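You operate a simulated robot arm through the tools that you are given. There is no shell and no other tool.

Carry out the task below with a simulated robot arm. There is one attempt and no reset: what you move stays moved.

TASK
Free the parts: push the long mould down on pin boards 75, 26 and 57.
Fine: once each, square on the board and the way round that it lies; then put it back.

The check looks at the end state, three seconds after you hand in, the way a careful person would. Anything else that was tipped, shoved, dropped, spilled or broken makes it a failure.

THE ROBOT
A 7-joint arm with a three-finger gripper, fixed in place. Base frame: the origin is on the floor under the middle of its stand, x ahead of it, y to its left, z up; the work surface is at about z = 800. Units: mm, degrees, N and s.
It reaches about 1342 mm from its shoulder. Its first joint turns from -166.0 to 166.0 degrees. Payload 2.69 kg.
Tool frame: the origin (TCP) lies between the finger pads and is the grasp point; the fingertips stand 30 mm ahead of it; z points along the fingers, y is the line along which they close. The gripper opens to 128 mm; its body begins 117 mm behind the TCP.
Orientation is that of the tool frame in the base frame, as a unit quaternion [w, x, y, z]. With the fingers straight down and closing along the base's y, the tool's x points along the base's -x, its y along +y and its z along -z.

THE INTERFACE
- The arm moves only by the tool jog_arm. Its arguments are lists of equal length, an entry for each row: "jaw": the gripper command, from -1 (shut) to 1 (fully open), values between in proportion; "linear": the shift along the base's x, y, z in mm, a list of three; "delta_rot": the turn, a rotation vector about the base's x, y, z in degrees, a list of three. In form: {"jaw": [jaw, ...], "linear": [[x, y, z], ...], "delta_rot": [[ax, ay, az], ...]}. A call has 1 to 20 rows; each row is the pose to reach, as a shift and turn from the pose commanded when the call began. A row lasts 0.2 s, in which the tool goes at most 50 mm and 8.6 degrees; a call with a longer step from one row to the next is refused whole, and so is a gripper value outside its range. A pose out of reach is approached as far as the arm can. The call stops where the force on the tool passes 40 N (or 10 N more than at its start, if that is more) or the arm is blocked; 0.2 s more then pass. The fingers move at their own pace (about 127 mm/s each) and stop on an object; they squeeze with about 23 N. The grip force told is the motor's: it shows also when the fingers shut on nothing. Time passes only in rows, and 0.2 s behind the last, so rows that repeat a pose let the fingers close. The reply holds the time, the measured pose of the TCP, the force on the tool along the base axes, the opening and the grip force, in the units named above and with some noise, with the torque about the TCP (base axes, N m) and any sound that the robot's microphone picked up, and new pictures: "views" is both (left out), scene, wrist or none.
- Cameras (640 x 400 px; columns grow to the right, rows downward): "scene" is fixed at [50.3, -500.6, 1530.6]; the picture's right is [0.82, -0.58, 0.00], its down [-0.25, -0.35, -0.90] and it looks along [0.52, 0.74, -0.43] (base axes); focal length 364 px, centre (320, 200). "wrist" rides on the gripper at [58, 54, -131] in the tool frame; the picture's right is [-0.68, 0.74, 0.00], its down [-0.62, -0.57, -0.55] and it looks along [-0.40, -0.37, 0.84] (tool axes); focal length 234 px, centre (320, 200). There is no depth. A picture from a camera that has moved, and an enlarged one, comes with that camera's place and axes in the base frame and with its lens.
- raise_lower(by): moves the trunk up (or, below 0, down) by that many mm; the arm rides with it, the base frame stays. It gives what a move gives, with no picture.
- inspect(camera, box): a new picture of the part [left, top, right, bottom] of that camera's present view, enlarged. The clock stands still meanwhile.
- job_done(): hands the job in; it is judged then, once.

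Nothing tells you positions but the pictures and the camera data. Unless the task says otherwise, let go and move clear before handing in.

The tools are called after "Request:" as name(argument=value, ...) on one line, values as JSON. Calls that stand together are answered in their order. jog_arm: Moves the arm, as the interface text tells. Its arguments: {"type":"object","properties":{"jaw":{"type":"array","items":{"type":"number"}},"linear":{"type":"array","items":{"type":"array","items":{"type":"number"}}},"delta_rot":{"type":"array","items":{"type":"array","items":{"type":"number"}}},"views":{"type":"string","enum":["both","scene","wrist","none"]}},"required":["jaw","linear","delta_rot"]} The other tools are called the same way: raise_lower (by) moves the trunk up or down; inspect (camera, box) takes an enlarged picture of a part of a camera's view; job_done () hands the job in.

At the start:

```text
clock: 0.0
tool_pos: [403.2, 690.9, 1017.3]
tool_rot: [0.0, 0.0, 1.0, 0.0]
ft_force: [-0.2, 0.6, -0.3]
moment: [0.01, 0.02, 0.0]
grip_width: 128.0
finger_force: 0.0
trunk travel left (down, up): [-150.0, 200.0]
```

scene: 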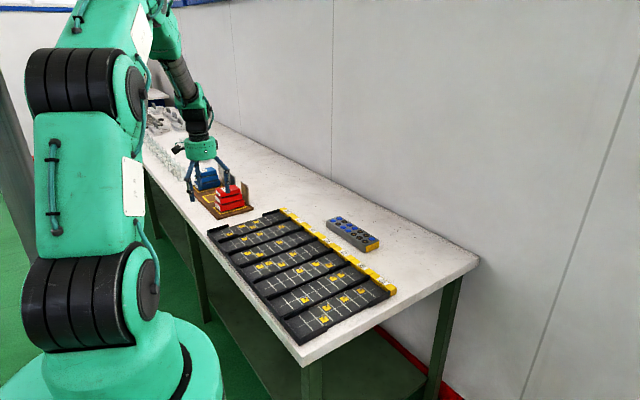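
wrist: 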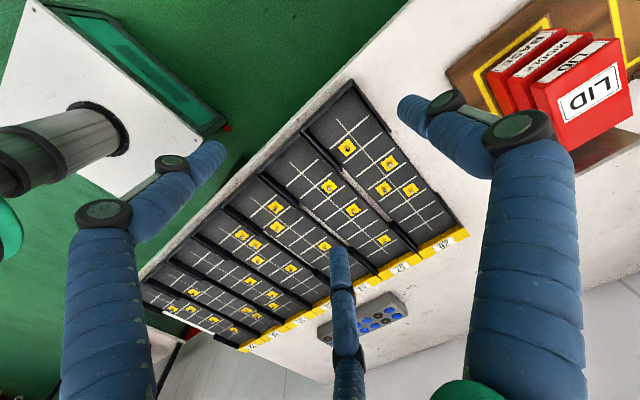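

I see a rack of dark pin boards with yellow numbered tabs, a grey block with blue spots (probably the long mould) beyond it, and trays of red and blue parts. I'll look closer before I move anything.

Request:
inspect(camera="scene", box=[200, 190, 400, 350])

Request:
inspect(camera="scene", box=[310, 205, 400, 265])

Request:
inspect(camera="wrist", box=[220, 200, 480, 370])

Request:
inspect(camera="scene", box=[130, 80, 290, 220])

```text
2.50 times, centred on (300, 270) of scene
camera zoom: at [50.3, -500.6, 1530.6], right [0.82, -0.58, 0.0], down [-0.25, -0.35, -0.9], along [0.52, 0.74, -0.43], focal length 910 px, centre (370, 25)
```

zoom: 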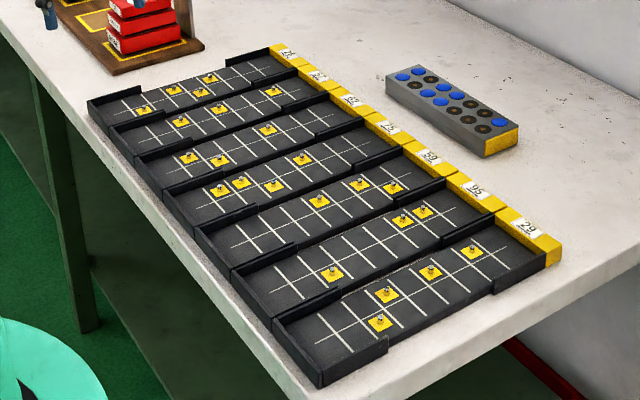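

```text
6.67 times, centred on (355, 235) of scene
camera zoom: at [50.3, -500.6, 1530.6], right [0.82, -0.58, 0.0], down [-0.25, -0.35, -0.9], along [0.52, 0.74, -0.43], focal length 2428 px, centre (87, -33)
```

zoom: 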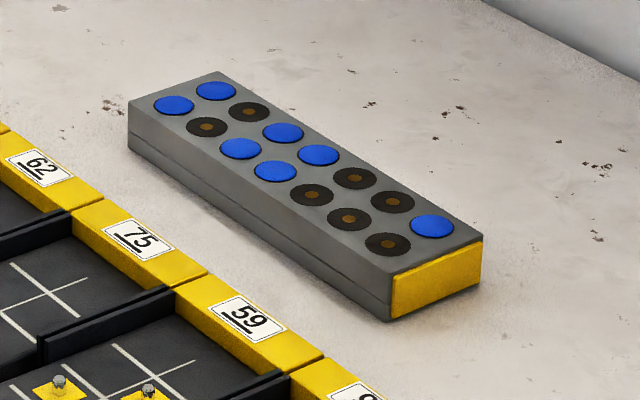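

```text
2.35 times, centred on (350, 285) of wrist
camera zoom: at [344.7, 744.2, 1146.3], right [0.68, 0.74, 0.0], down [0.62, -0.57, 0.55], along [0.4, -0.37, -0.84], focal length 551 px, centre (249, 0)
```

zoom: 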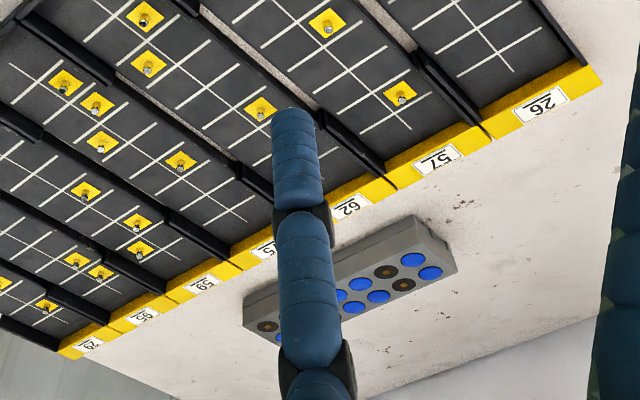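

```text
2.86 times, centred on (210, 150) of scene
camera zoom: at [50.3, -500.6, 1530.6], right [0.82, -0.58, 0.0], down [-0.25, -0.35, -0.9], along [0.52, 0.74, -0.43], focal length 1041 px, centre (634, 343)
```

zoom: 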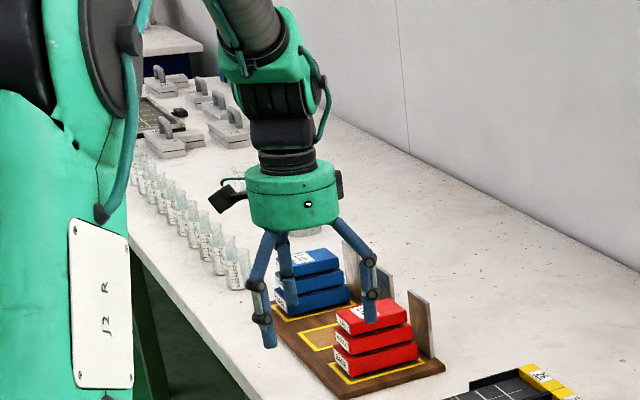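

The mould is a grey block about 235 x 65 mm. It lies along y at about (843, 417), with its yellow end toward -y. The boards run along x, with their yellow number ends at +x. Next I'll fly above the area at a safe height and look at the mould and boards through the wrist camera.

Request:
jog_arm(jaw=[1, 1, 1, 1, 1, 1, 1, 1, 1], linear=[[0, 0, 40], [20, 0, 80], [60, -20, 120], [105, -40, 130], [150, -60, 130], [195, -80, 130], [240, -100, 130], [285, -120, 130], [300, -145, 130]], delta_rot=[[0, 0, 0], [0, 0, 0], [0, 0, 0], [0, 0, 0], [0, 0, 0], [0, 0, 0], [0, 0, 0], [0, 0, 0], [0, 0, 0]], views="both")

```text
refused: row 3 steps farther than a row can; nothing moved
```

The move was refused because one step was too long, and nothing moved. I'll send the same route with shorter steps.

Request:
jog_arm(jaw=[1, 1, 1, 1, 1, 1, 1, 1, 1, 1], linear=[[0, 0, 40], [10, 0, 80], [30, -10, 120], [70, -30, 130], [110, -50, 130], [150, -70, 130], [190, -90, 130], [230, -110, 130], [270, -130, 130], [300, -145, 130]], delta_rot=[[0, 0, 0], [0, 0, 0], [0, 0, 0], [0, 0, 0], [0, 0, 0], [0, 0, 0], [0, 0, 0], [0, 0, 0], [0, 0, 0], [0, 0, 0]], views="both")

```text
clock: 2.2
tool_pos: [703.2, 544.7, 1145.6]
tool_rot: [0.0, -0.001, 1.0, 0.0]
ft_force: [0.3, 0.2, 0.5]
moment: [0.01, 0.02, -0.01]
grip_width: 128.0
finger_force: 0.0
trunk travel left (down, up): [-150.0, 200.0]
camera wrist: at [645.2, 597.8, 1275.7], right [0.68, 0.74, 0.0], down [0.62, -0.56, 0.55], along [0.4, -0.37, -0.84], focal length 234 px, centre (320, 200)
```

scene: 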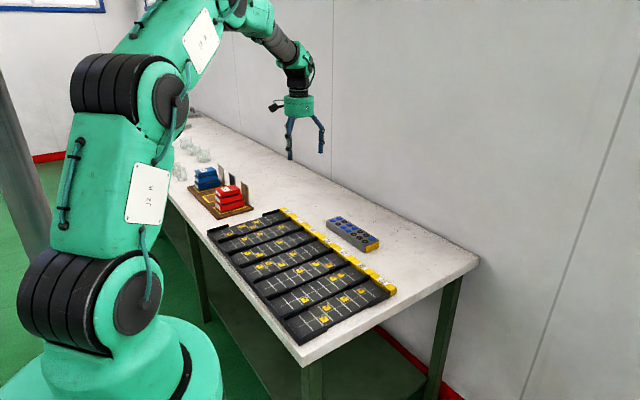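
wrist: 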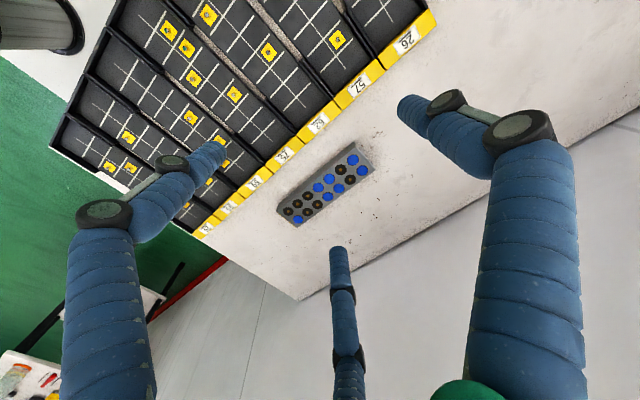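

The mould and most of the boards are in the wrist view now. I'll zoom in on the mould and the board grids.

Request:
inspect(camera="wrist", box=[265, 130, 385, 235])

Request:
inspect(camera="wrist", box=[180, 0, 440, 160])

Request:
inspect(camera="scene", box=[200, 200, 320, 275])

Request:
inspect(camera="scene", box=[280, 240, 400, 350])

```text
3.81 times, centred on (325, 182) of wrist
camera zoom: at [645.2, 597.8, 1275.7], right [0.68, 0.74, 0.0], down [0.62, -0.56, 0.55], along [0.4, -0.37, -0.84], focal length 892 px, centre (301, 267)
```

zoom: 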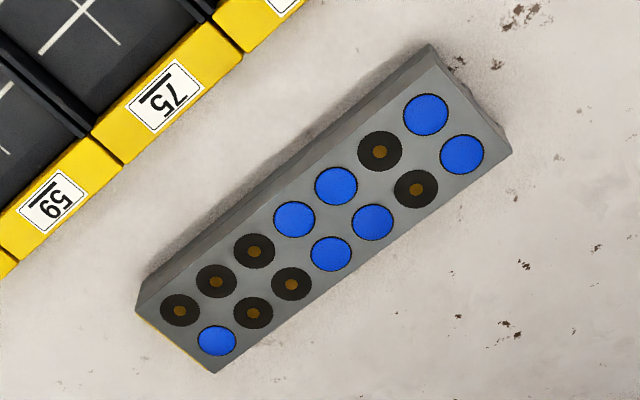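

```text
2.46 times, centred on (310, 80) of wrist
camera zoom: at [645.2, 597.8, 1275.7], right [0.68, 0.74, 0.0], down [0.62, -0.56, 0.55], along [0.4, -0.37, -0.84], focal length 576 px, centre (345, 495)
```

zoom: 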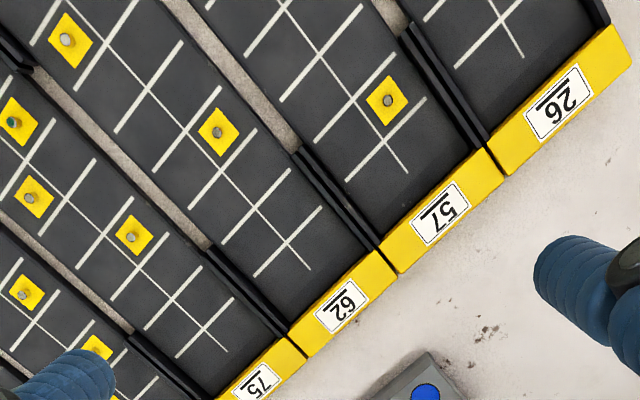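

```text
5.33 times, centred on (260, 238) of scene
camera zoom: at [50.3, -500.6, 1530.6], right [0.82, -0.58, 0.0], down [-0.25, -0.35, -0.9], along [0.52, 0.74, -0.43], focal length 1942 px, centre (640, 0)
```

zoom: 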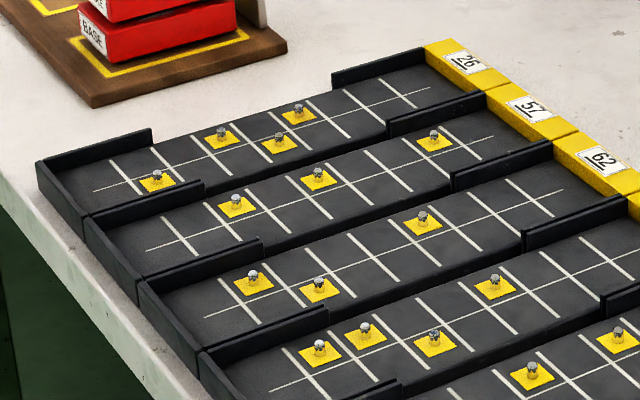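

```text
3.64 times, centred on (340, 295) of scene
camera zoom: at [50.3, -500.6, 1530.6], right [0.82, -0.58, 0.0], down [-0.25, -0.35, -0.9], along [0.52, 0.74, -0.43], focal length 1324 px, centre (247, -146)
```

zoom: 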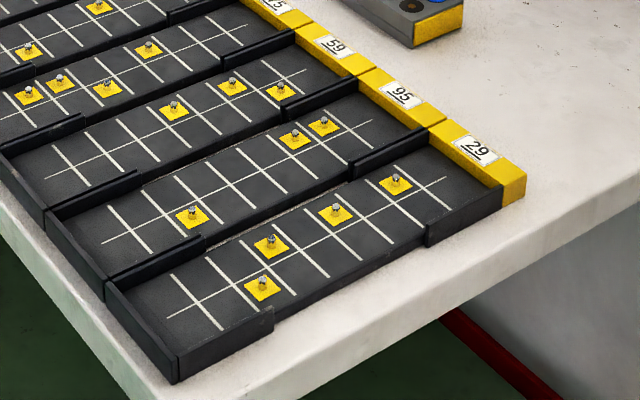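

The mould has 2 x 7 pockets at about 32 mm pitch, and each board has a 2 x 7 grid at the same pitch. With the face up and yellow end to yellow end, the pins of boards 75, 26 and 57 together match the blue spots (a pocket hit twice cancels out), so that is the way round. Before gripping, I'll part-close the fingers in the air to learn how they move.

Request:
jog_arm(jaw=[0.1, 0.1, 0.1], linear=[[20, 0, -20], [40, -20, -40], [60, -30, -60]], delta_rot=[[0, 0, 0], [0, 0, 0], [0, 0, 0]], views="both")

```text
clock: 3.0
tool_pos: [764.2, 515.1, 1086.6]
tool_rot: [0.0, 0.001, 1.0, 0.001]
ft_force: [-0.4, -0.4, -0.2]
moment: [0.04, -0.01, 0.02]
grip_width: 70.3
finger_force: 0.1
trunk travel left (down, up): [-150.0, 200.0]
camera wrist: at [705.1, 568.2, 1216.7], right [0.68, 0.74, 0.0], down [0.62, -0.57, 0.55], along [0.41, -0.37, -0.84], focal length 234 px, centre (320, 200)
```

scene: 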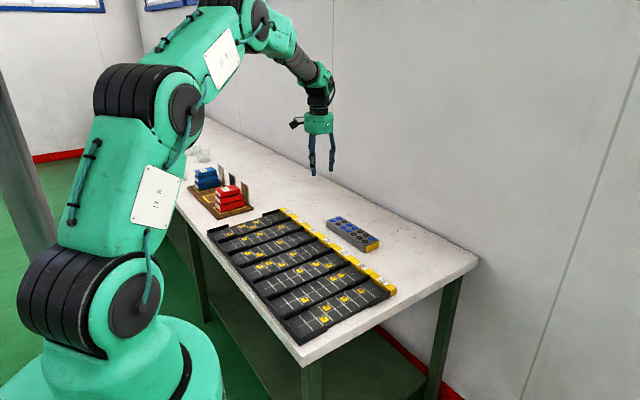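
wrist: 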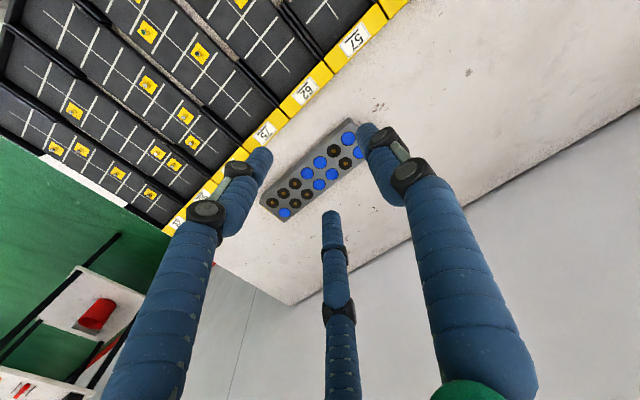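

The fingers close radially: one sits at tool +y, and two at about ±0.87 and -0.5 of the radius. A bar held between them will therefore sit about 13 mm to the +y side of the TCP. I'll look closely at the mould to measure it.

Request:
inspect(camera="wrist", box=[250, 110, 375, 225])

Request:
inspect(camera="scene", box=[320, 210, 390, 260])

```text
3.48 times, centred on (312, 168) of wrist
camera zoom: at [705.1, 568.2, 1216.7], right [0.68, 0.74, 0.0], down [0.62, -0.57, 0.55], along [0.41, -0.37, -0.84], focal length 814 px, centre (346, 313)
```

zoom: 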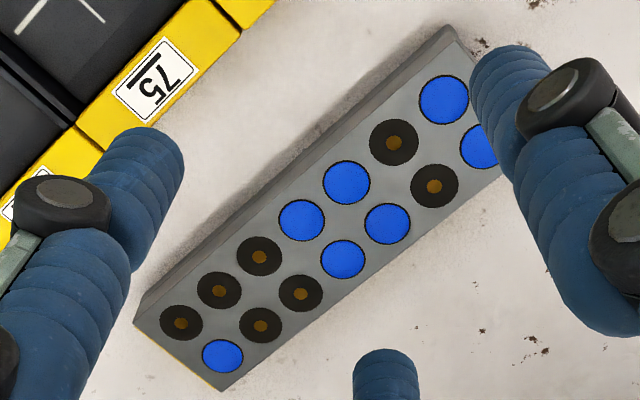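

```text
8.00 times, centred on (355, 235) of scene
camera zoom: at [50.3, -500.6, 1530.6], right [0.82, -0.58, 0.0], down [-0.25, -0.35, -0.9], along [0.52, 0.74, -0.43], focal length 2914 px, centre (40, -80)
```

zoom: 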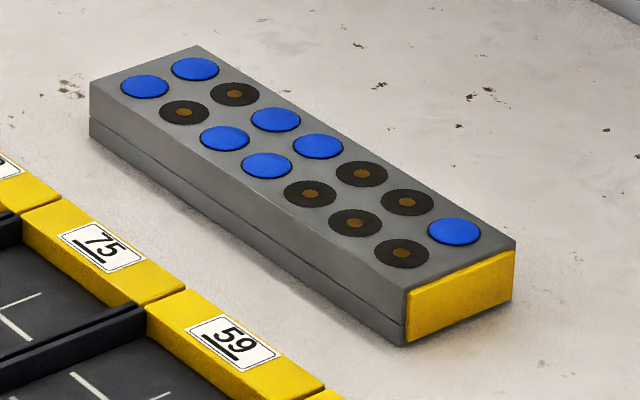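

I estimate the mould at 67 x 235 x 29 mm, centred near (845.5, 415). I'll turn the tool -90° about z, so that one finger is on the far side and two are on the near side, then hover above the mould.

Request:
jog_arm(jaw=[1, 1, 1, 1, 1, 1, 1, 1, 1, 1, 1, 1], linear=[[6, -9, -10], [12, -18, -20], [18, -27, -30], [24, -36, -40], [30, -45, -50], [36, -54, -60], [42, -63, -70], [48, -72, -80], [54, -81, -90], [60, -90, -100], [66, -99, -110], [68, -100, -117]], delta_rot=[[0, 0, -8], [0, 0, -16], [0, 0, -24], [0, 0, -32], [0, 0, -40], [0, 0, -48], [0, 0, -56], [0, 0, -64], [0, 0, -72], [0, 0, -80], [0, 0, -88], [0, 0, -90]], views="both")

```text
clock: 5.6
tool_pos: [830.9, 417.0, 968.1]
tool_rot: [0.0, 0.707, 0.707, 0.0]
ft_force: [-0.5, -0.5, -0.9]
moment: [0.01, 0.02, 0.0]
grip_width: 127.8
finger_force: 0.0
trunk travel left (down, up): [-150.0, 200.0]
camera wrist: at [885.3, 474.3, 1099.0], right [0.74, -0.68, 0.0], down [-0.57, -0.62, 0.55], along [-0.37, -0.4, -0.84], focal length 234 px, centre (320, 200)
```

scene: 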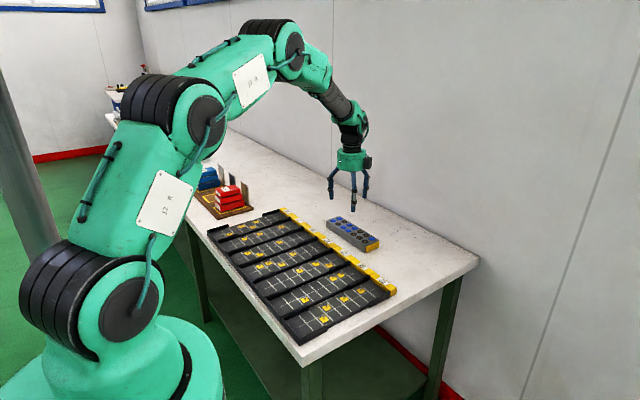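
wrist: 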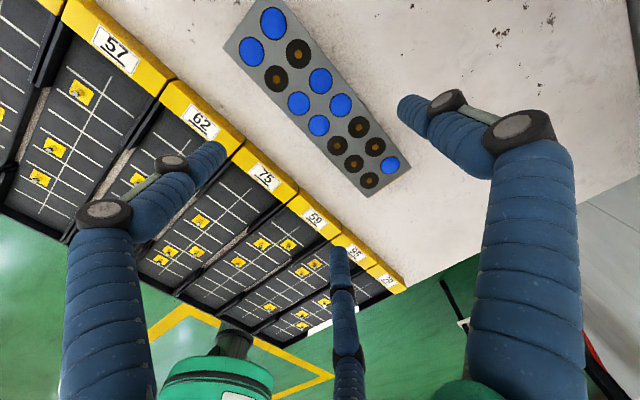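

The mould is in view below the gripper. I'll zoom in to place its corners accurately.

Request:
inspect(camera="wrist", box=[210, 0, 420, 210])

Request:
inspect(camera="scene", box=[310, 150, 400, 260])

```text
1.90 times, centred on (315, 105) of wrist
camera zoom: at [885.3, 474.3, 1099.0], right [0.74, -0.68, 0.0], down [-0.57, -0.62, 0.55], along [-0.37, -0.4, -0.84], focal length 446 px, centre (330, 381)
```

zoom: 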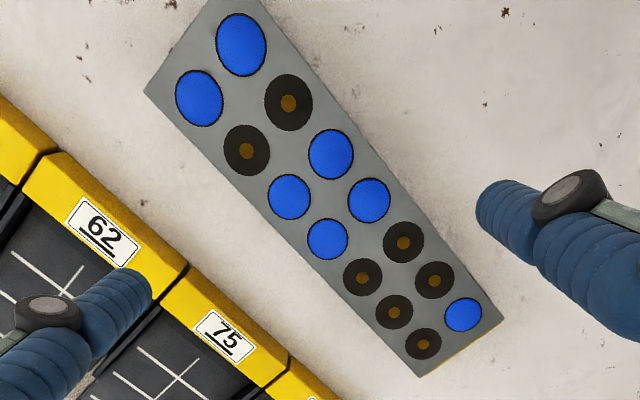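

```text
3.64 times, centred on (355, 205) of scene
camera zoom: at [50.3, -500.6, 1530.6], right [0.82, -0.58, 0.0], down [-0.25, -0.35, -0.9], along [0.52, 0.74, -0.43], focal length 1324 px, centre (193, 182)
```

zoom: 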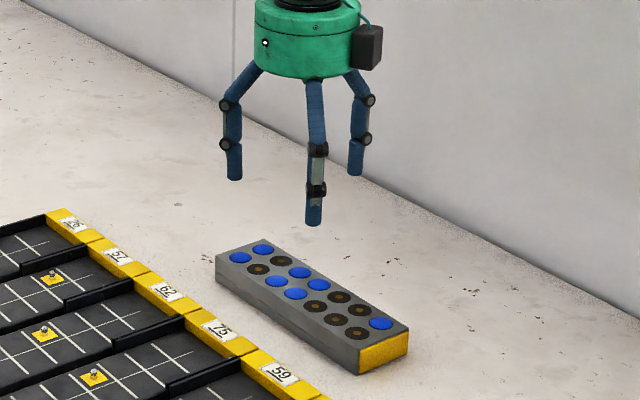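

My wrist measurement puts the mould centre near (848, 420). I'll come down to just above it and check the finger clearance before going around it.

Request:
jog_arm(jaw=[1, 1, 1, 1], linear=[[1, 1, -30], [2, 2, -60], [3, 3, -85], [3, 3, -88]], delta_rot=[[0, 0, 0], [0, 0, 0], [0, 0, 0], [0, 0, 0]], views="both")

Request:
inspect(camera="wrist", box=[160, 0, 480, 230])

Request:
inspect(camera="scene", box=[310, 180, 400, 260])

```text
clock: 6.6
tool_pos: [835.6, 418.6, 881.0]
tool_rot: [0.0, 0.707, 0.707, 0.0]
ft_force: [0.1, 0.1, 0.5]
moment: [-0.04, 0.02, 0.03]
grip_width: 127.6
finger_force: 0.1
trunk travel left (down, up): [-150.0, 200.0]
camera wrist: at [888.9, 477.1, 1010.9], right [0.74, -0.68, 0.0], down [-0.57, -0.62, 0.55], along [-0.37, -0.4, -0.84], focal length 234 px, centre (320, 200)
```

scene: 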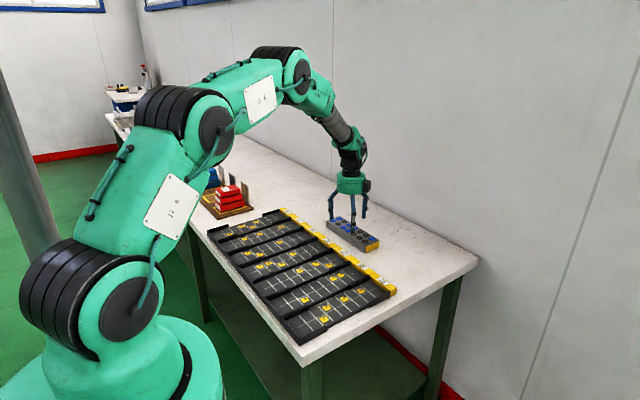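
wrist: 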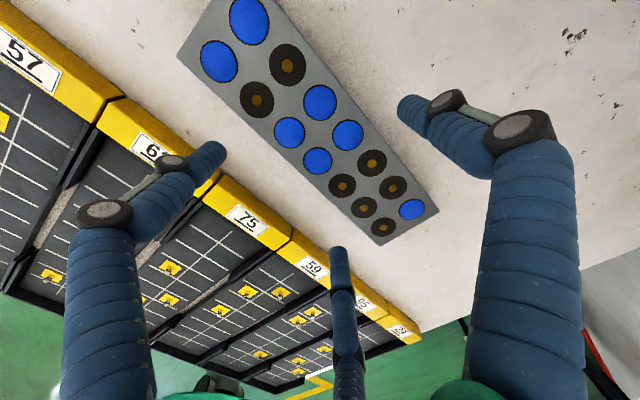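

```text
1.74 times, centred on (320, 115) of wrist
camera zoom: at [888.9, 477.1, 1010.9], right [0.74, -0.68, 0.0], down [-0.57, -0.62, 0.55], along [-0.37, -0.4, -0.84], focal length 407 px, centre (320, 348)
```

zoom: 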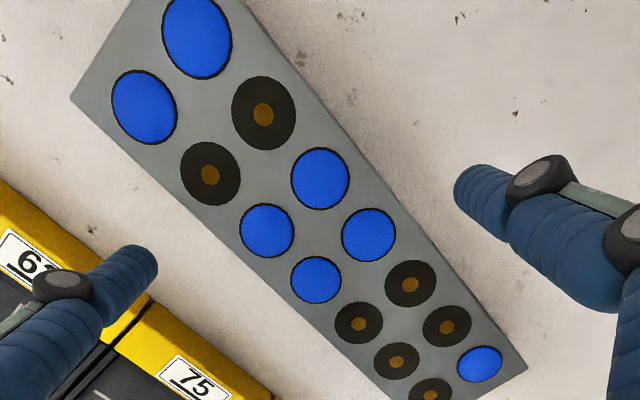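

```text
5.00 times, centred on (355, 220) of scene
camera zoom: at [50.3, -500.6, 1530.6], right [0.82, -0.58, 0.0], down [-0.25, -0.35, -0.9], along [0.52, 0.74, -0.43], focal length 1821 px, centre (145, 100)
```

zoom: 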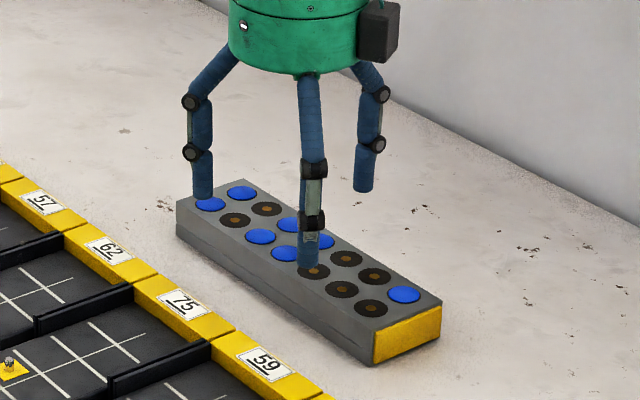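

Clearance is about 11 mm on the two-finger side and 15 mm on the single-finger side, so I can go down around the mould. I'll lower to TCP z of about 838, leaving the fingertips about 8 mm above the table.

Request:
jog_arm(jaw=[1, 1, 1, 1, 1], linear=[[0, 3, -10], [0, 3, -20], [0, 3, -30], [0, 3, -38], [0, 3, -42]], delta_rot=[[0, 0, 0], [0, 0, 0], [0, 0, 0], [0, 0, 0], [0, 0, 0]], views="both")

Request:
inspect(camera="scene", box=[310, 190, 400, 260])

```text
clock: 7.8
tool_pos: [835.0, 422.4, 838.2]
tool_rot: [0.0, 0.708, 0.707, 0.0]
ft_force: [-0.4, -0.3, -0.8]
moment: [0.01, 0.01, -0.03]
grip_width: 128.0
finger_force: 0.0
trunk travel left (down, up): [-150.0, 200.0]
camera wrist: at [888.1, 480.1, 969.1], right [0.74, -0.68, 0.0], down [-0.57, -0.62, 0.55], along [-0.37, -0.4, -0.84], focal length 234 px, centre (320, 200)
```

scene: 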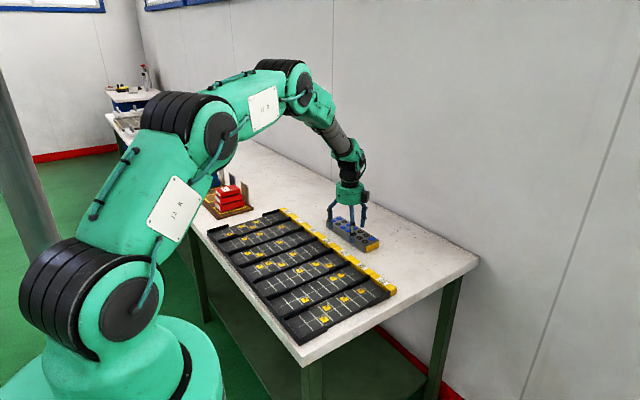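
wrist: 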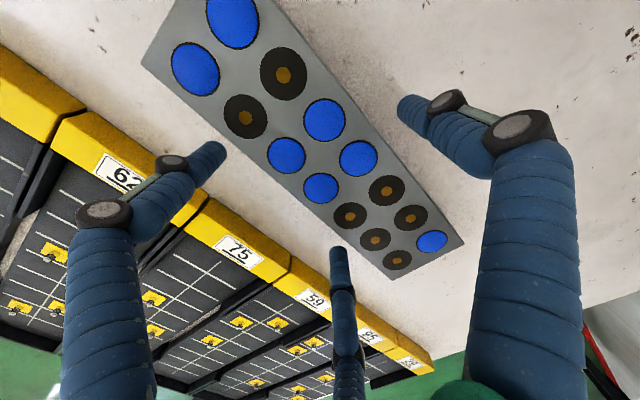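

```text
5.71 times, centred on (355, 225) of scene
camera zoom: at [50.3, -500.6, 1530.6], right [0.82, -0.58, 0.0], down [-0.25, -0.35, -0.9], along [0.52, 0.74, -0.43], focal length 2081 px, centre (120, 57)
```

zoom: 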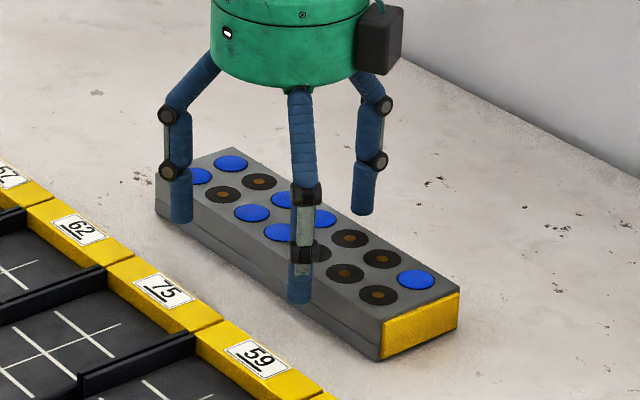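

The fingers straddle the mould cleanly. I'll shift 1.5 mm in +x so that both sides touch together, then close.

Request:
jog_arm(jaw=[1, 0.6, -1, -1, -1], linear=[[1.5, 0, 0], [1.5, 0, 0], [1.5, 0, 0], [1.5, 0, 0], [1.5, 0, 0]], delta_rot=[[0, 0, 0], [0, 0, 0], [0, 0, 0], [0, 0, 0], [0, 0, 0]], views="both")

Request:
inspect(camera="scene", box=[310, 190, 400, 260])

```text
clock: 9.0
tool_pos: [836.4, 423.0, 839.5]
tool_rot: [0.0, 0.707, 0.707, 0.0]
ft_force: [-0.4, -1.5, 2.1]
moment: [-0.04, 0.05, -0.04]
grip_width: 97.7
finger_force: 22.7
trunk travel left (down, up): [-150.0, 200.0]
camera wrist: at [889.3, 479.9, 969.6], right [0.74, -0.68, 0.0], down [-0.57, -0.62, 0.55], along [-0.37, -0.4, -0.84], focal length 234 px, centre (320, 200)
```

scene: 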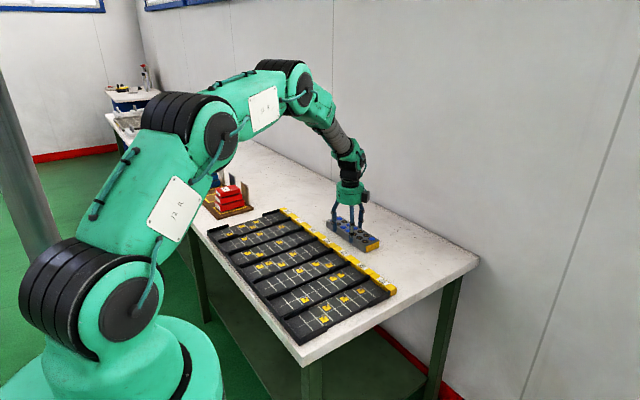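
wrist: 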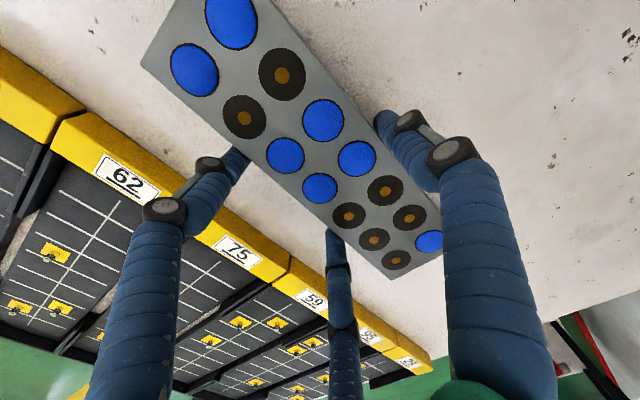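

```text
5.71 times, centred on (355, 225) of scene
camera zoom: at [50.3, -500.6, 1530.6], right [0.82, -0.58, 0.0], down [-0.25, -0.35, -0.9], along [0.52, 0.74, -0.43], focal length 2081 px, centre (120, 57)
```

zoom: 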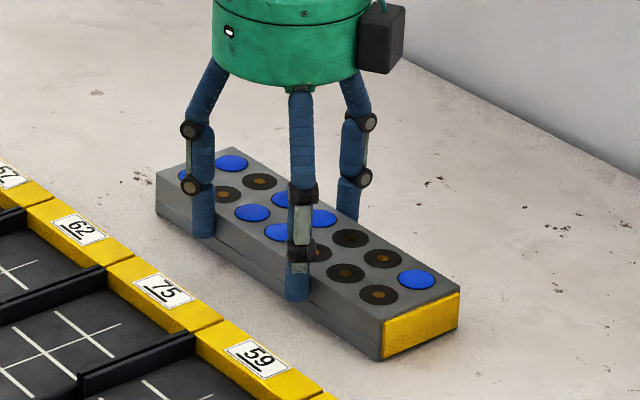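

The grip is firm (97.7 mm opening, 22.7 N) and the mould has not visibly moved. I'll lift it straight up and check that it comes up whole.

Request:
jog_arm(jaw=[-1, -1, -1, -1, -1, -1], linear=[[0, 0, 5], [0, 0, 15], [0, 0, 30], [0, 0, 50], [0, 0, 70], [0, 0, 80]], delta_rot=[[0, 0, 0], [0, 0, 0], [0, 0, 0], [0, 0, 0], [0, 0, 0], [0, 0, 0]], views="both")

Request:
inspect(camera="scene", box=[310, 170, 400, 260])

```text
clock: 10.4
tool_pos: [835.8, 421.3, 919.6]
tool_rot: [0.0, 0.707, 0.707, 0.0]
ft_force: [-0.5, 0.8, -4.7]
moment: [0.05, 0.09, 0.0]
grip_width: 97.5
finger_force: 22.5
trunk travel left (down, up): [-150.0, 200.0]
camera wrist: at [889.6, 480.0, 1049.5], right [0.74, -0.68, 0.0], down [-0.56, -0.62, 0.55], along [-0.37, -0.4, -0.84], focal length 234 px, centre (320, 200)
```

scene: 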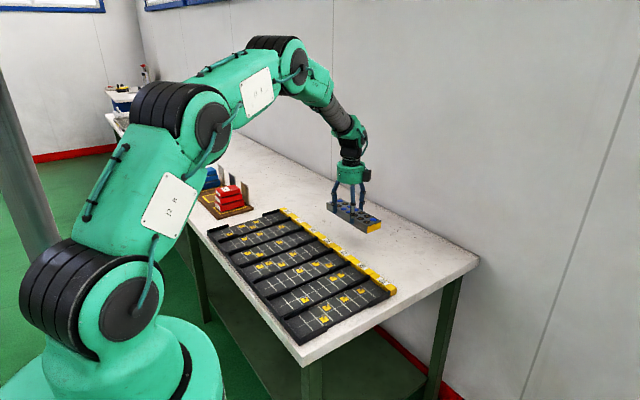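
wrist: 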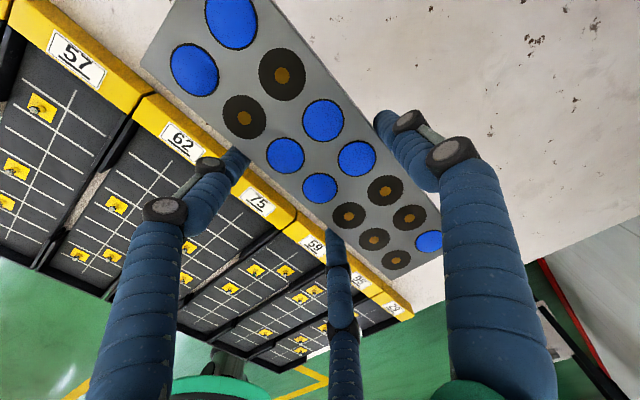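

```text
4.44 times, centred on (355, 215) of scene
camera zoom: at [50.3, -500.6, 1530.6], right [0.82, -0.58, 0.0], down [-0.25, -0.35, -0.9], along [0.52, 0.74, -0.43], focal length 1619 px, centre (164, 133)
```

zoom: 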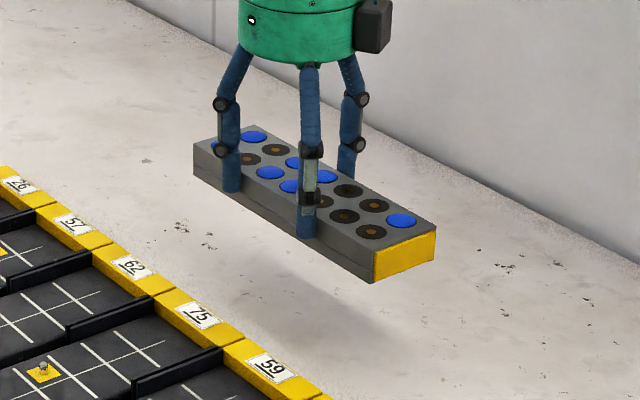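

It came up whole and weighs about 0.5 kg. In the tool frame the mould's centre sits at about (-1, +15), with no skew. Next I'll turn it +90°, so its yellow end faces +x like the boards, and move to a high point where I can measure board 75 past the held mould.

Request:
jog_arm(jaw=[-1, -1, -1, -1, -1, -1, -1, -1, -1, -1, -1, -1, -1], linear=[[0, 0, 20], [0, 10, 40], [-8, 25, 60], [-16, 40, 70], [-24, 55, 80], [-32, 70, 80], [-40, 85, 80], [-50, 100, 80], [-60, 115, 80], [-70, 130, 80], [-80, 150, 80], [-90, 170, 80], [-96, 178, 80]], delta_rot=[[0, 0, 0], [0, 0, 8], [0, 0, 16], [0, 0, 24], [0, 0, 32], [0, 0, 40], [0, 0, 48], [0, 0, 56], [0, 0, 64], [0, 0, 72], [0, 0, 80], [0, 0, 88], [0, 0, 90]], views="both")

Request:
inspect(camera="wrist", box=[0, 0, 260, 180])

```text
clock: 13.2
tool_pos: [739.9, 600.1, 999.0]
tool_rot: [0.0, -0.001, 1.0, 0.0]
ft_force: [-0.4, 1.2, -5.4]
moment: [-0.09, 0.04, 0.03]
grip_width: 97.8
finger_force: 23.2
trunk travel left (down, up): [-150.0, 200.0]
camera wrist: at [680.7, 653.5, 1128.8], right [0.67, 0.74, 0.0], down [0.62, -0.56, 0.55], along [0.4, -0.37, -0.84], focal length 234 px, centre (320, 200)
```

scene: 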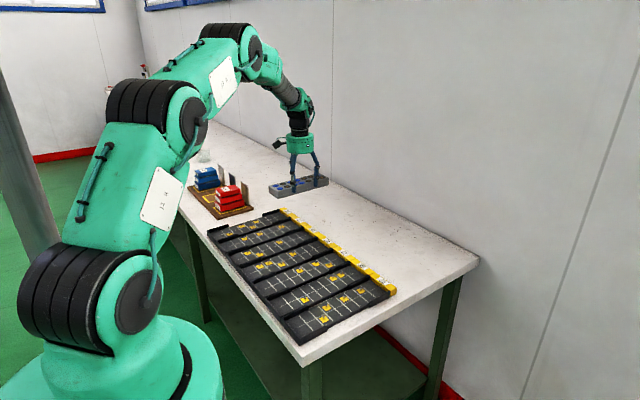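
wrist: 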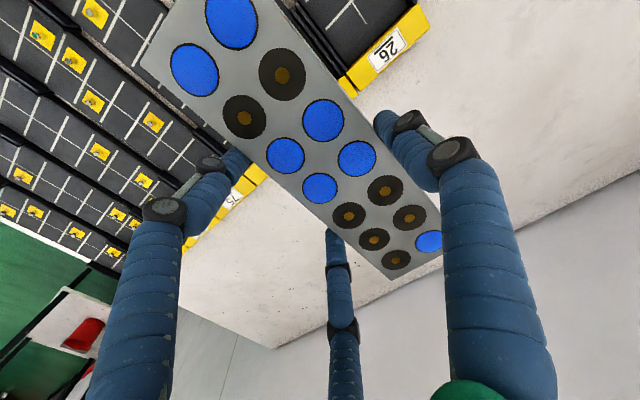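

```text
2.22 times, centred on (130, 90) of wrist
camera zoom: at [680.7, 653.5, 1128.8], right [0.67, 0.74, 0.0], down [0.62, -0.56, 0.55], along [0.4, -0.37, -0.84], focal length 520 px, centre (742, 444)
```

zoom: 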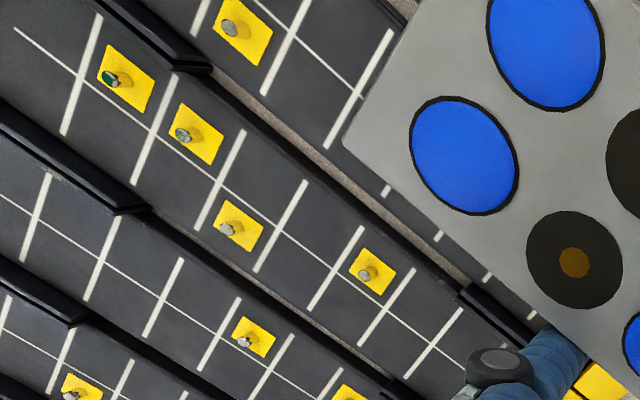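

The orientation is right: the yellow end now points to +x. To avoid errors from height, I'll measure board 75 from straight above, with the camera over its centre line and looking just past the mould's edge.

Request:
jog_arm(jaw=[-1, -1, -1, -1, -1, -1, -1, -1], linear=[[-15, -25, 5], [-35, -60, 15], [-57, -97, 20], [-79, -134, 20], [-101, -171, 20], [-122, -205, 20], [-138, -230, 20], [-142, -237, 20]], delta_rot=[[0, 0, 0], [0, 0, 0], [0, 0, 0], [0, 0, 0], [0, 0, 0], [0, 0, 0], [0, 0, 0], [0, 0, 0]], views="both")

Request:
inspect(camera="wrist", box=[240, 0, 440, 125])

Request:
inspect(camera="wrist", box=[0, 0, 260, 180])

```text
clock: 15.0
tool_pos: [597.9, 362.2, 1019.1]
tool_rot: [0.001, 0.001, 1.0, 0.0]
ft_force: [-0.8, -0.5, -6.0]
moment: [-0.09, 0.0, 0.0]
grip_width: 98.1
finger_force: 22.9
trunk travel left (down, up): [-150.0, 200.0]
camera wrist: at [539.1, 415.6, 1148.8], right [0.68, 0.74, 0.0], down [0.62, -0.56, 0.55], along [0.4, -0.37, -0.84], focal length 234 px, centre (320, 200)
```

scene: 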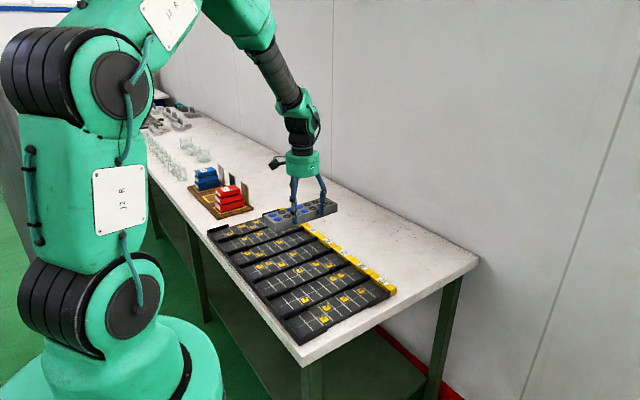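
wrist: 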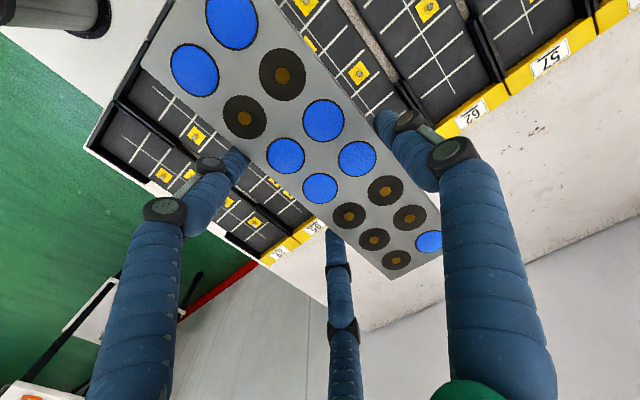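

```text
3.20 times, centred on (340, 62) of wrist
camera zoom: at [539.1, 415.6, 1148.8], right [0.68, 0.74, 0.0], down [0.62, -0.56, 0.55], along [0.4, -0.37, -0.84], focal length 749 px, centre (256, 640)
```

zoom: 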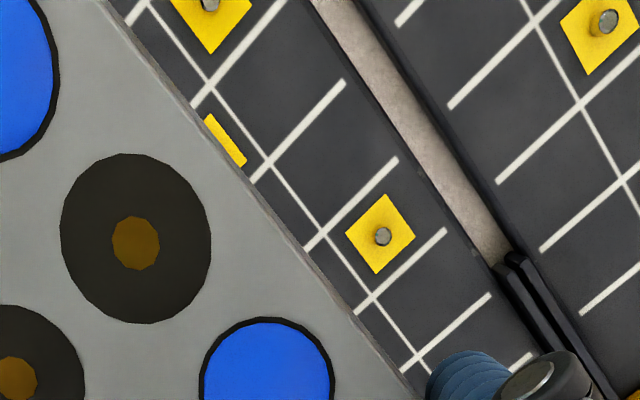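

```text
2.22 times, centred on (130, 90) of wrist
camera zoom: at [539.1, 415.6, 1148.8], right [0.68, 0.74, 0.0], down [0.62, -0.56, 0.55], along [0.4, -0.37, -0.84], focal length 520 px, centre (742, 444)
```

zoom: 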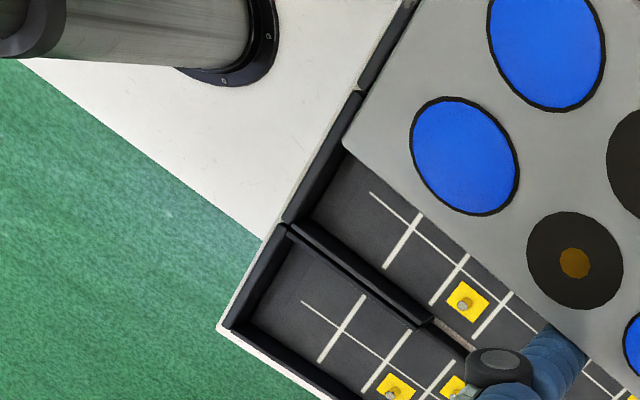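

This straight-down view puts board 75's grid centre at about (561, 419). I'll measure the held mould precisely in this same camera so the two readings are consistent.

Request:
inspect(camera="wrist", box=[130, 0, 330, 125])

Request:
inspect(camera="wrist", box=[260, 90, 460, 290])

```text
3.20 times, centred on (230, 62) of wrist
camera zoom: at [539.1, 415.6, 1148.8], right [0.68, 0.74, 0.0], down [0.62, -0.56, 0.55], along [0.4, -0.37, -0.84], focal length 749 px, centre (608, 640)
```

zoom: 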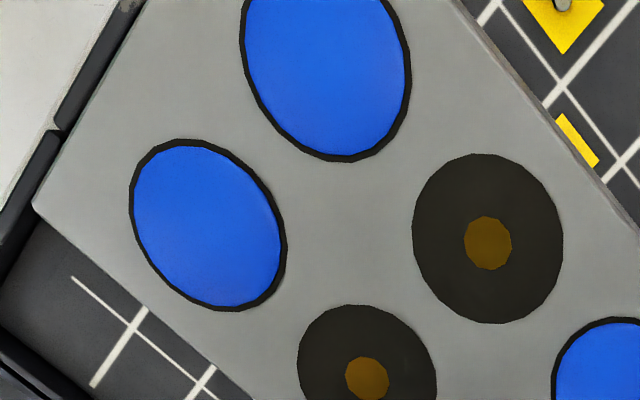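

```text
2.00 times, centred on (360, 190) of wrist
camera zoom: at [539.1, 415.6, 1148.8], right [0.68, 0.74, 0.0], down [0.62, -0.56, 0.55], along [0.4, -0.37, -0.84], focal length 468 px, centre (240, 220)
```

zoom: 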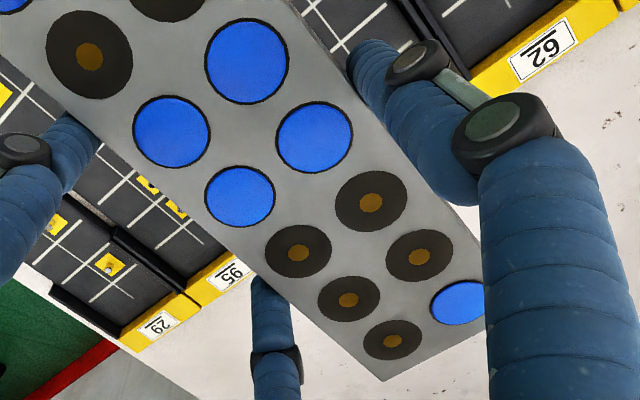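

Board 75's grid centre is at about (561, 419), and the pocket array is offset from the TCP by about (+1.6, +14.4). I'll hover over board 75 with the mould about 60 mm above its floor and check alignment in the scene camera.

Request:
jog_arm(jaw=[-1, -1, -1, -1, -1, -1], linear=[[-10, 10, -20], [-20, 20, -45], [-30, 30, -70], [-38.7, 41.6, -95], [-38.7, 41.6, -109], [-38.7, 41.6, -109]], delta_rot=[[0, 0, 0], [0, 0, 0], [0, 0, 0], [0, 0, 0], [0, 0, 0], [0, 0, 0]], views="both")

Request:
inspect(camera="scene", box=[220, 190, 380, 300])

Request:
inspect(camera="wrist", box=[240, 0, 440, 125])

```text
clock: 16.4
tool_pos: [560.7, 405.7, 911.3]
tool_rot: [0.0, 0.0, 1.0, 0.0]
ft_force: [-0.1, -0.3, -4.6]
moment: [-0.1, 0.02, 0.0]
grip_width: 97.6
finger_force: 22.7
trunk travel left (down, up): [-150.0, 200.0]
camera wrist: at [501.1, 458.2, 1040.0], right [0.68, 0.74, 0.0], down [0.62, -0.56, 0.55], along [0.4, -0.37, -0.84], focal length 234 px, centre (320, 200)
```

scene: 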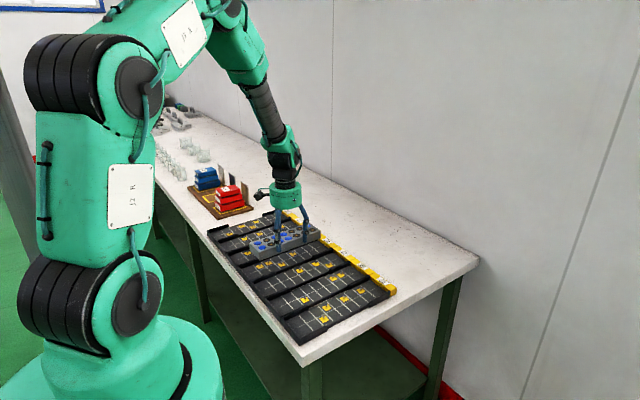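
wrist: 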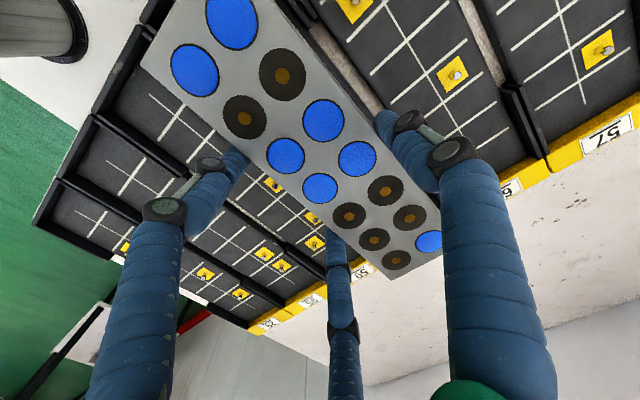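

```text
3.64 times, centred on (300, 245) of scene
camera zoom: at [50.3, -500.6, 1530.6], right [0.82, -0.58, 0.0], down [-0.25, -0.35, -0.9], along [0.52, 0.74, -0.43], focal length 1324 px, centre (393, 36)
```

zoom: 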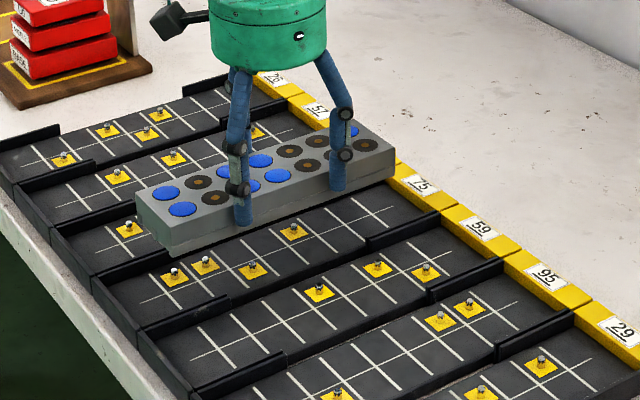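

```text
3.20 times, centred on (340, 62) of wrist
camera zoom: at [501.1, 458.2, 1040.0], right [0.68, 0.74, 0.0], down [0.62, -0.56, 0.55], along [0.4, -0.37, -0.84], focal length 749 px, centre (256, 640)
```

zoom: 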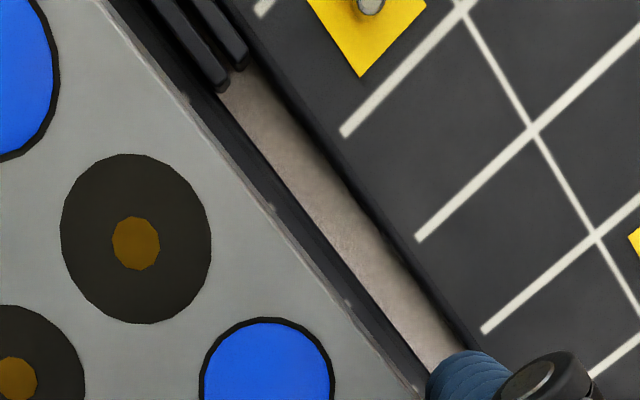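

The mould hovers over board 75 and the fingers line up with the gaps in the side walls. I'll lower to just above the pins and check once more before pressing.

Request:
jog_arm(jaw=[-1, -1, -1, -1], linear=[[0, 0, -15], [0, 0, -28], [0, 0, -38], [0, 0, -40]], delta_rot=[[0, 0, 0], [0, 0, 0], [0, 0, 0], [0, 0, 0]], views="both")

Request:
inspect(camera="scene", box=[220, 210, 360, 300])

Request:
inspect(camera="wrist", box=[80, 0, 280, 125])

Request:
inspect(camera="wrist", box=[240, 0, 440, 125])

```text
clock: 17.4
tool_pos: [559.7, 404.5, 870.1]
tool_rot: [0.0, -0.001, 1.0, 0.0]
ft_force: [-1.2, 0.4, -6.3]
moment: [-0.08, 0.02, -0.01]
grip_width: 97.7
finger_force: 22.7
trunk travel left (down, up): [-150.0, 200.0]
camera wrist: at [501.0, 458.2, 999.9], right [0.68, 0.74, 0.0], down [0.62, -0.56, 0.55], along [0.4, -0.37, -0.84], focal length 234 px, centre (320, 200)
```

scene: 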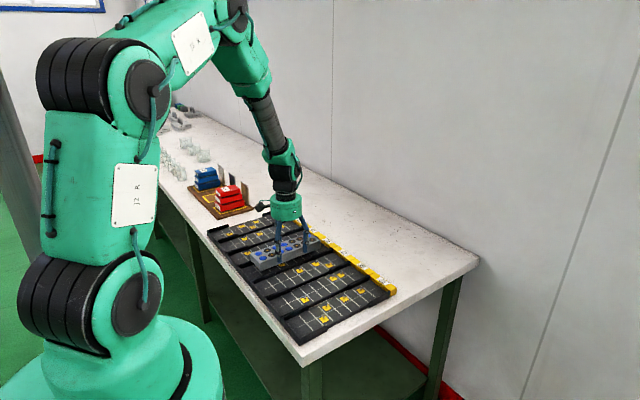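
wrist: 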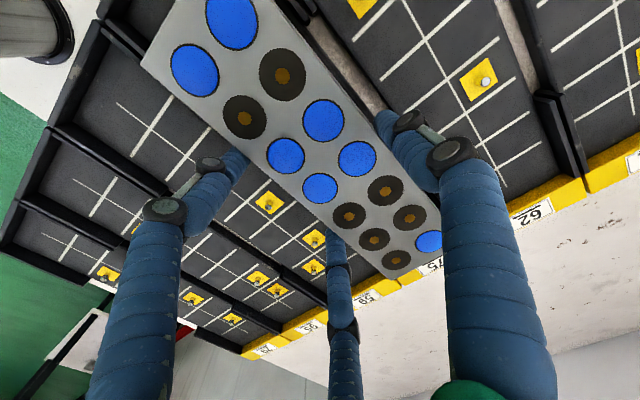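

```text
4.44 times, centred on (290, 255) of scene
camera zoom: at [50.3, -500.6, 1530.6], right [0.82, -0.58, 0.0], down [-0.25, -0.35, -0.9], along [0.52, 0.74, -0.43], focal length 1619 px, centre (453, -44)
```

zoom: 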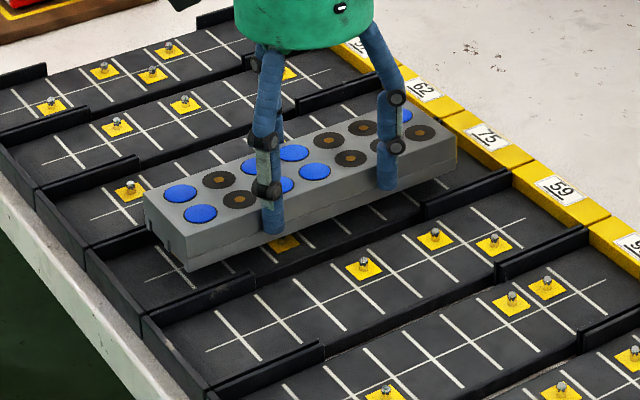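

```text
3.20 times, centred on (180, 62) of wrist
camera zoom: at [501.0, 458.2, 999.9], right [0.68, 0.74, 0.0], down [0.62, -0.56, 0.55], along [0.4, -0.37, -0.84], focal length 749 px, centre (768, 640)
```

zoom: 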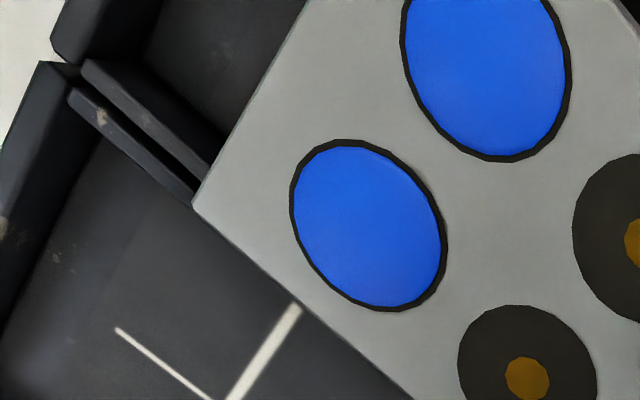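

```text
3.20 times, centred on (340, 62) of wrist
camera zoom: at [501.0, 458.2, 999.9], right [0.68, 0.74, 0.0], down [0.62, -0.56, 0.55], along [0.4, -0.37, -0.84], focal length 749 px, centre (256, 640)
```

zoom: 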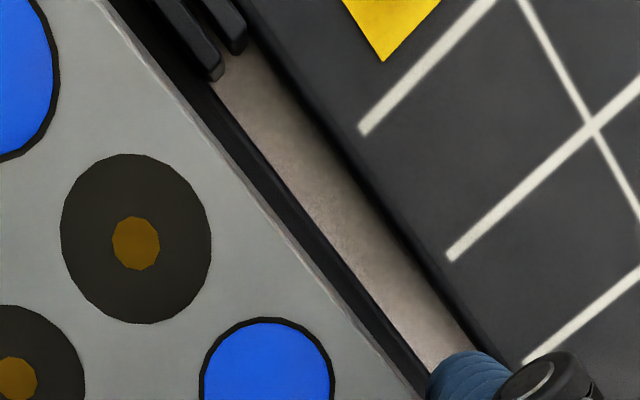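

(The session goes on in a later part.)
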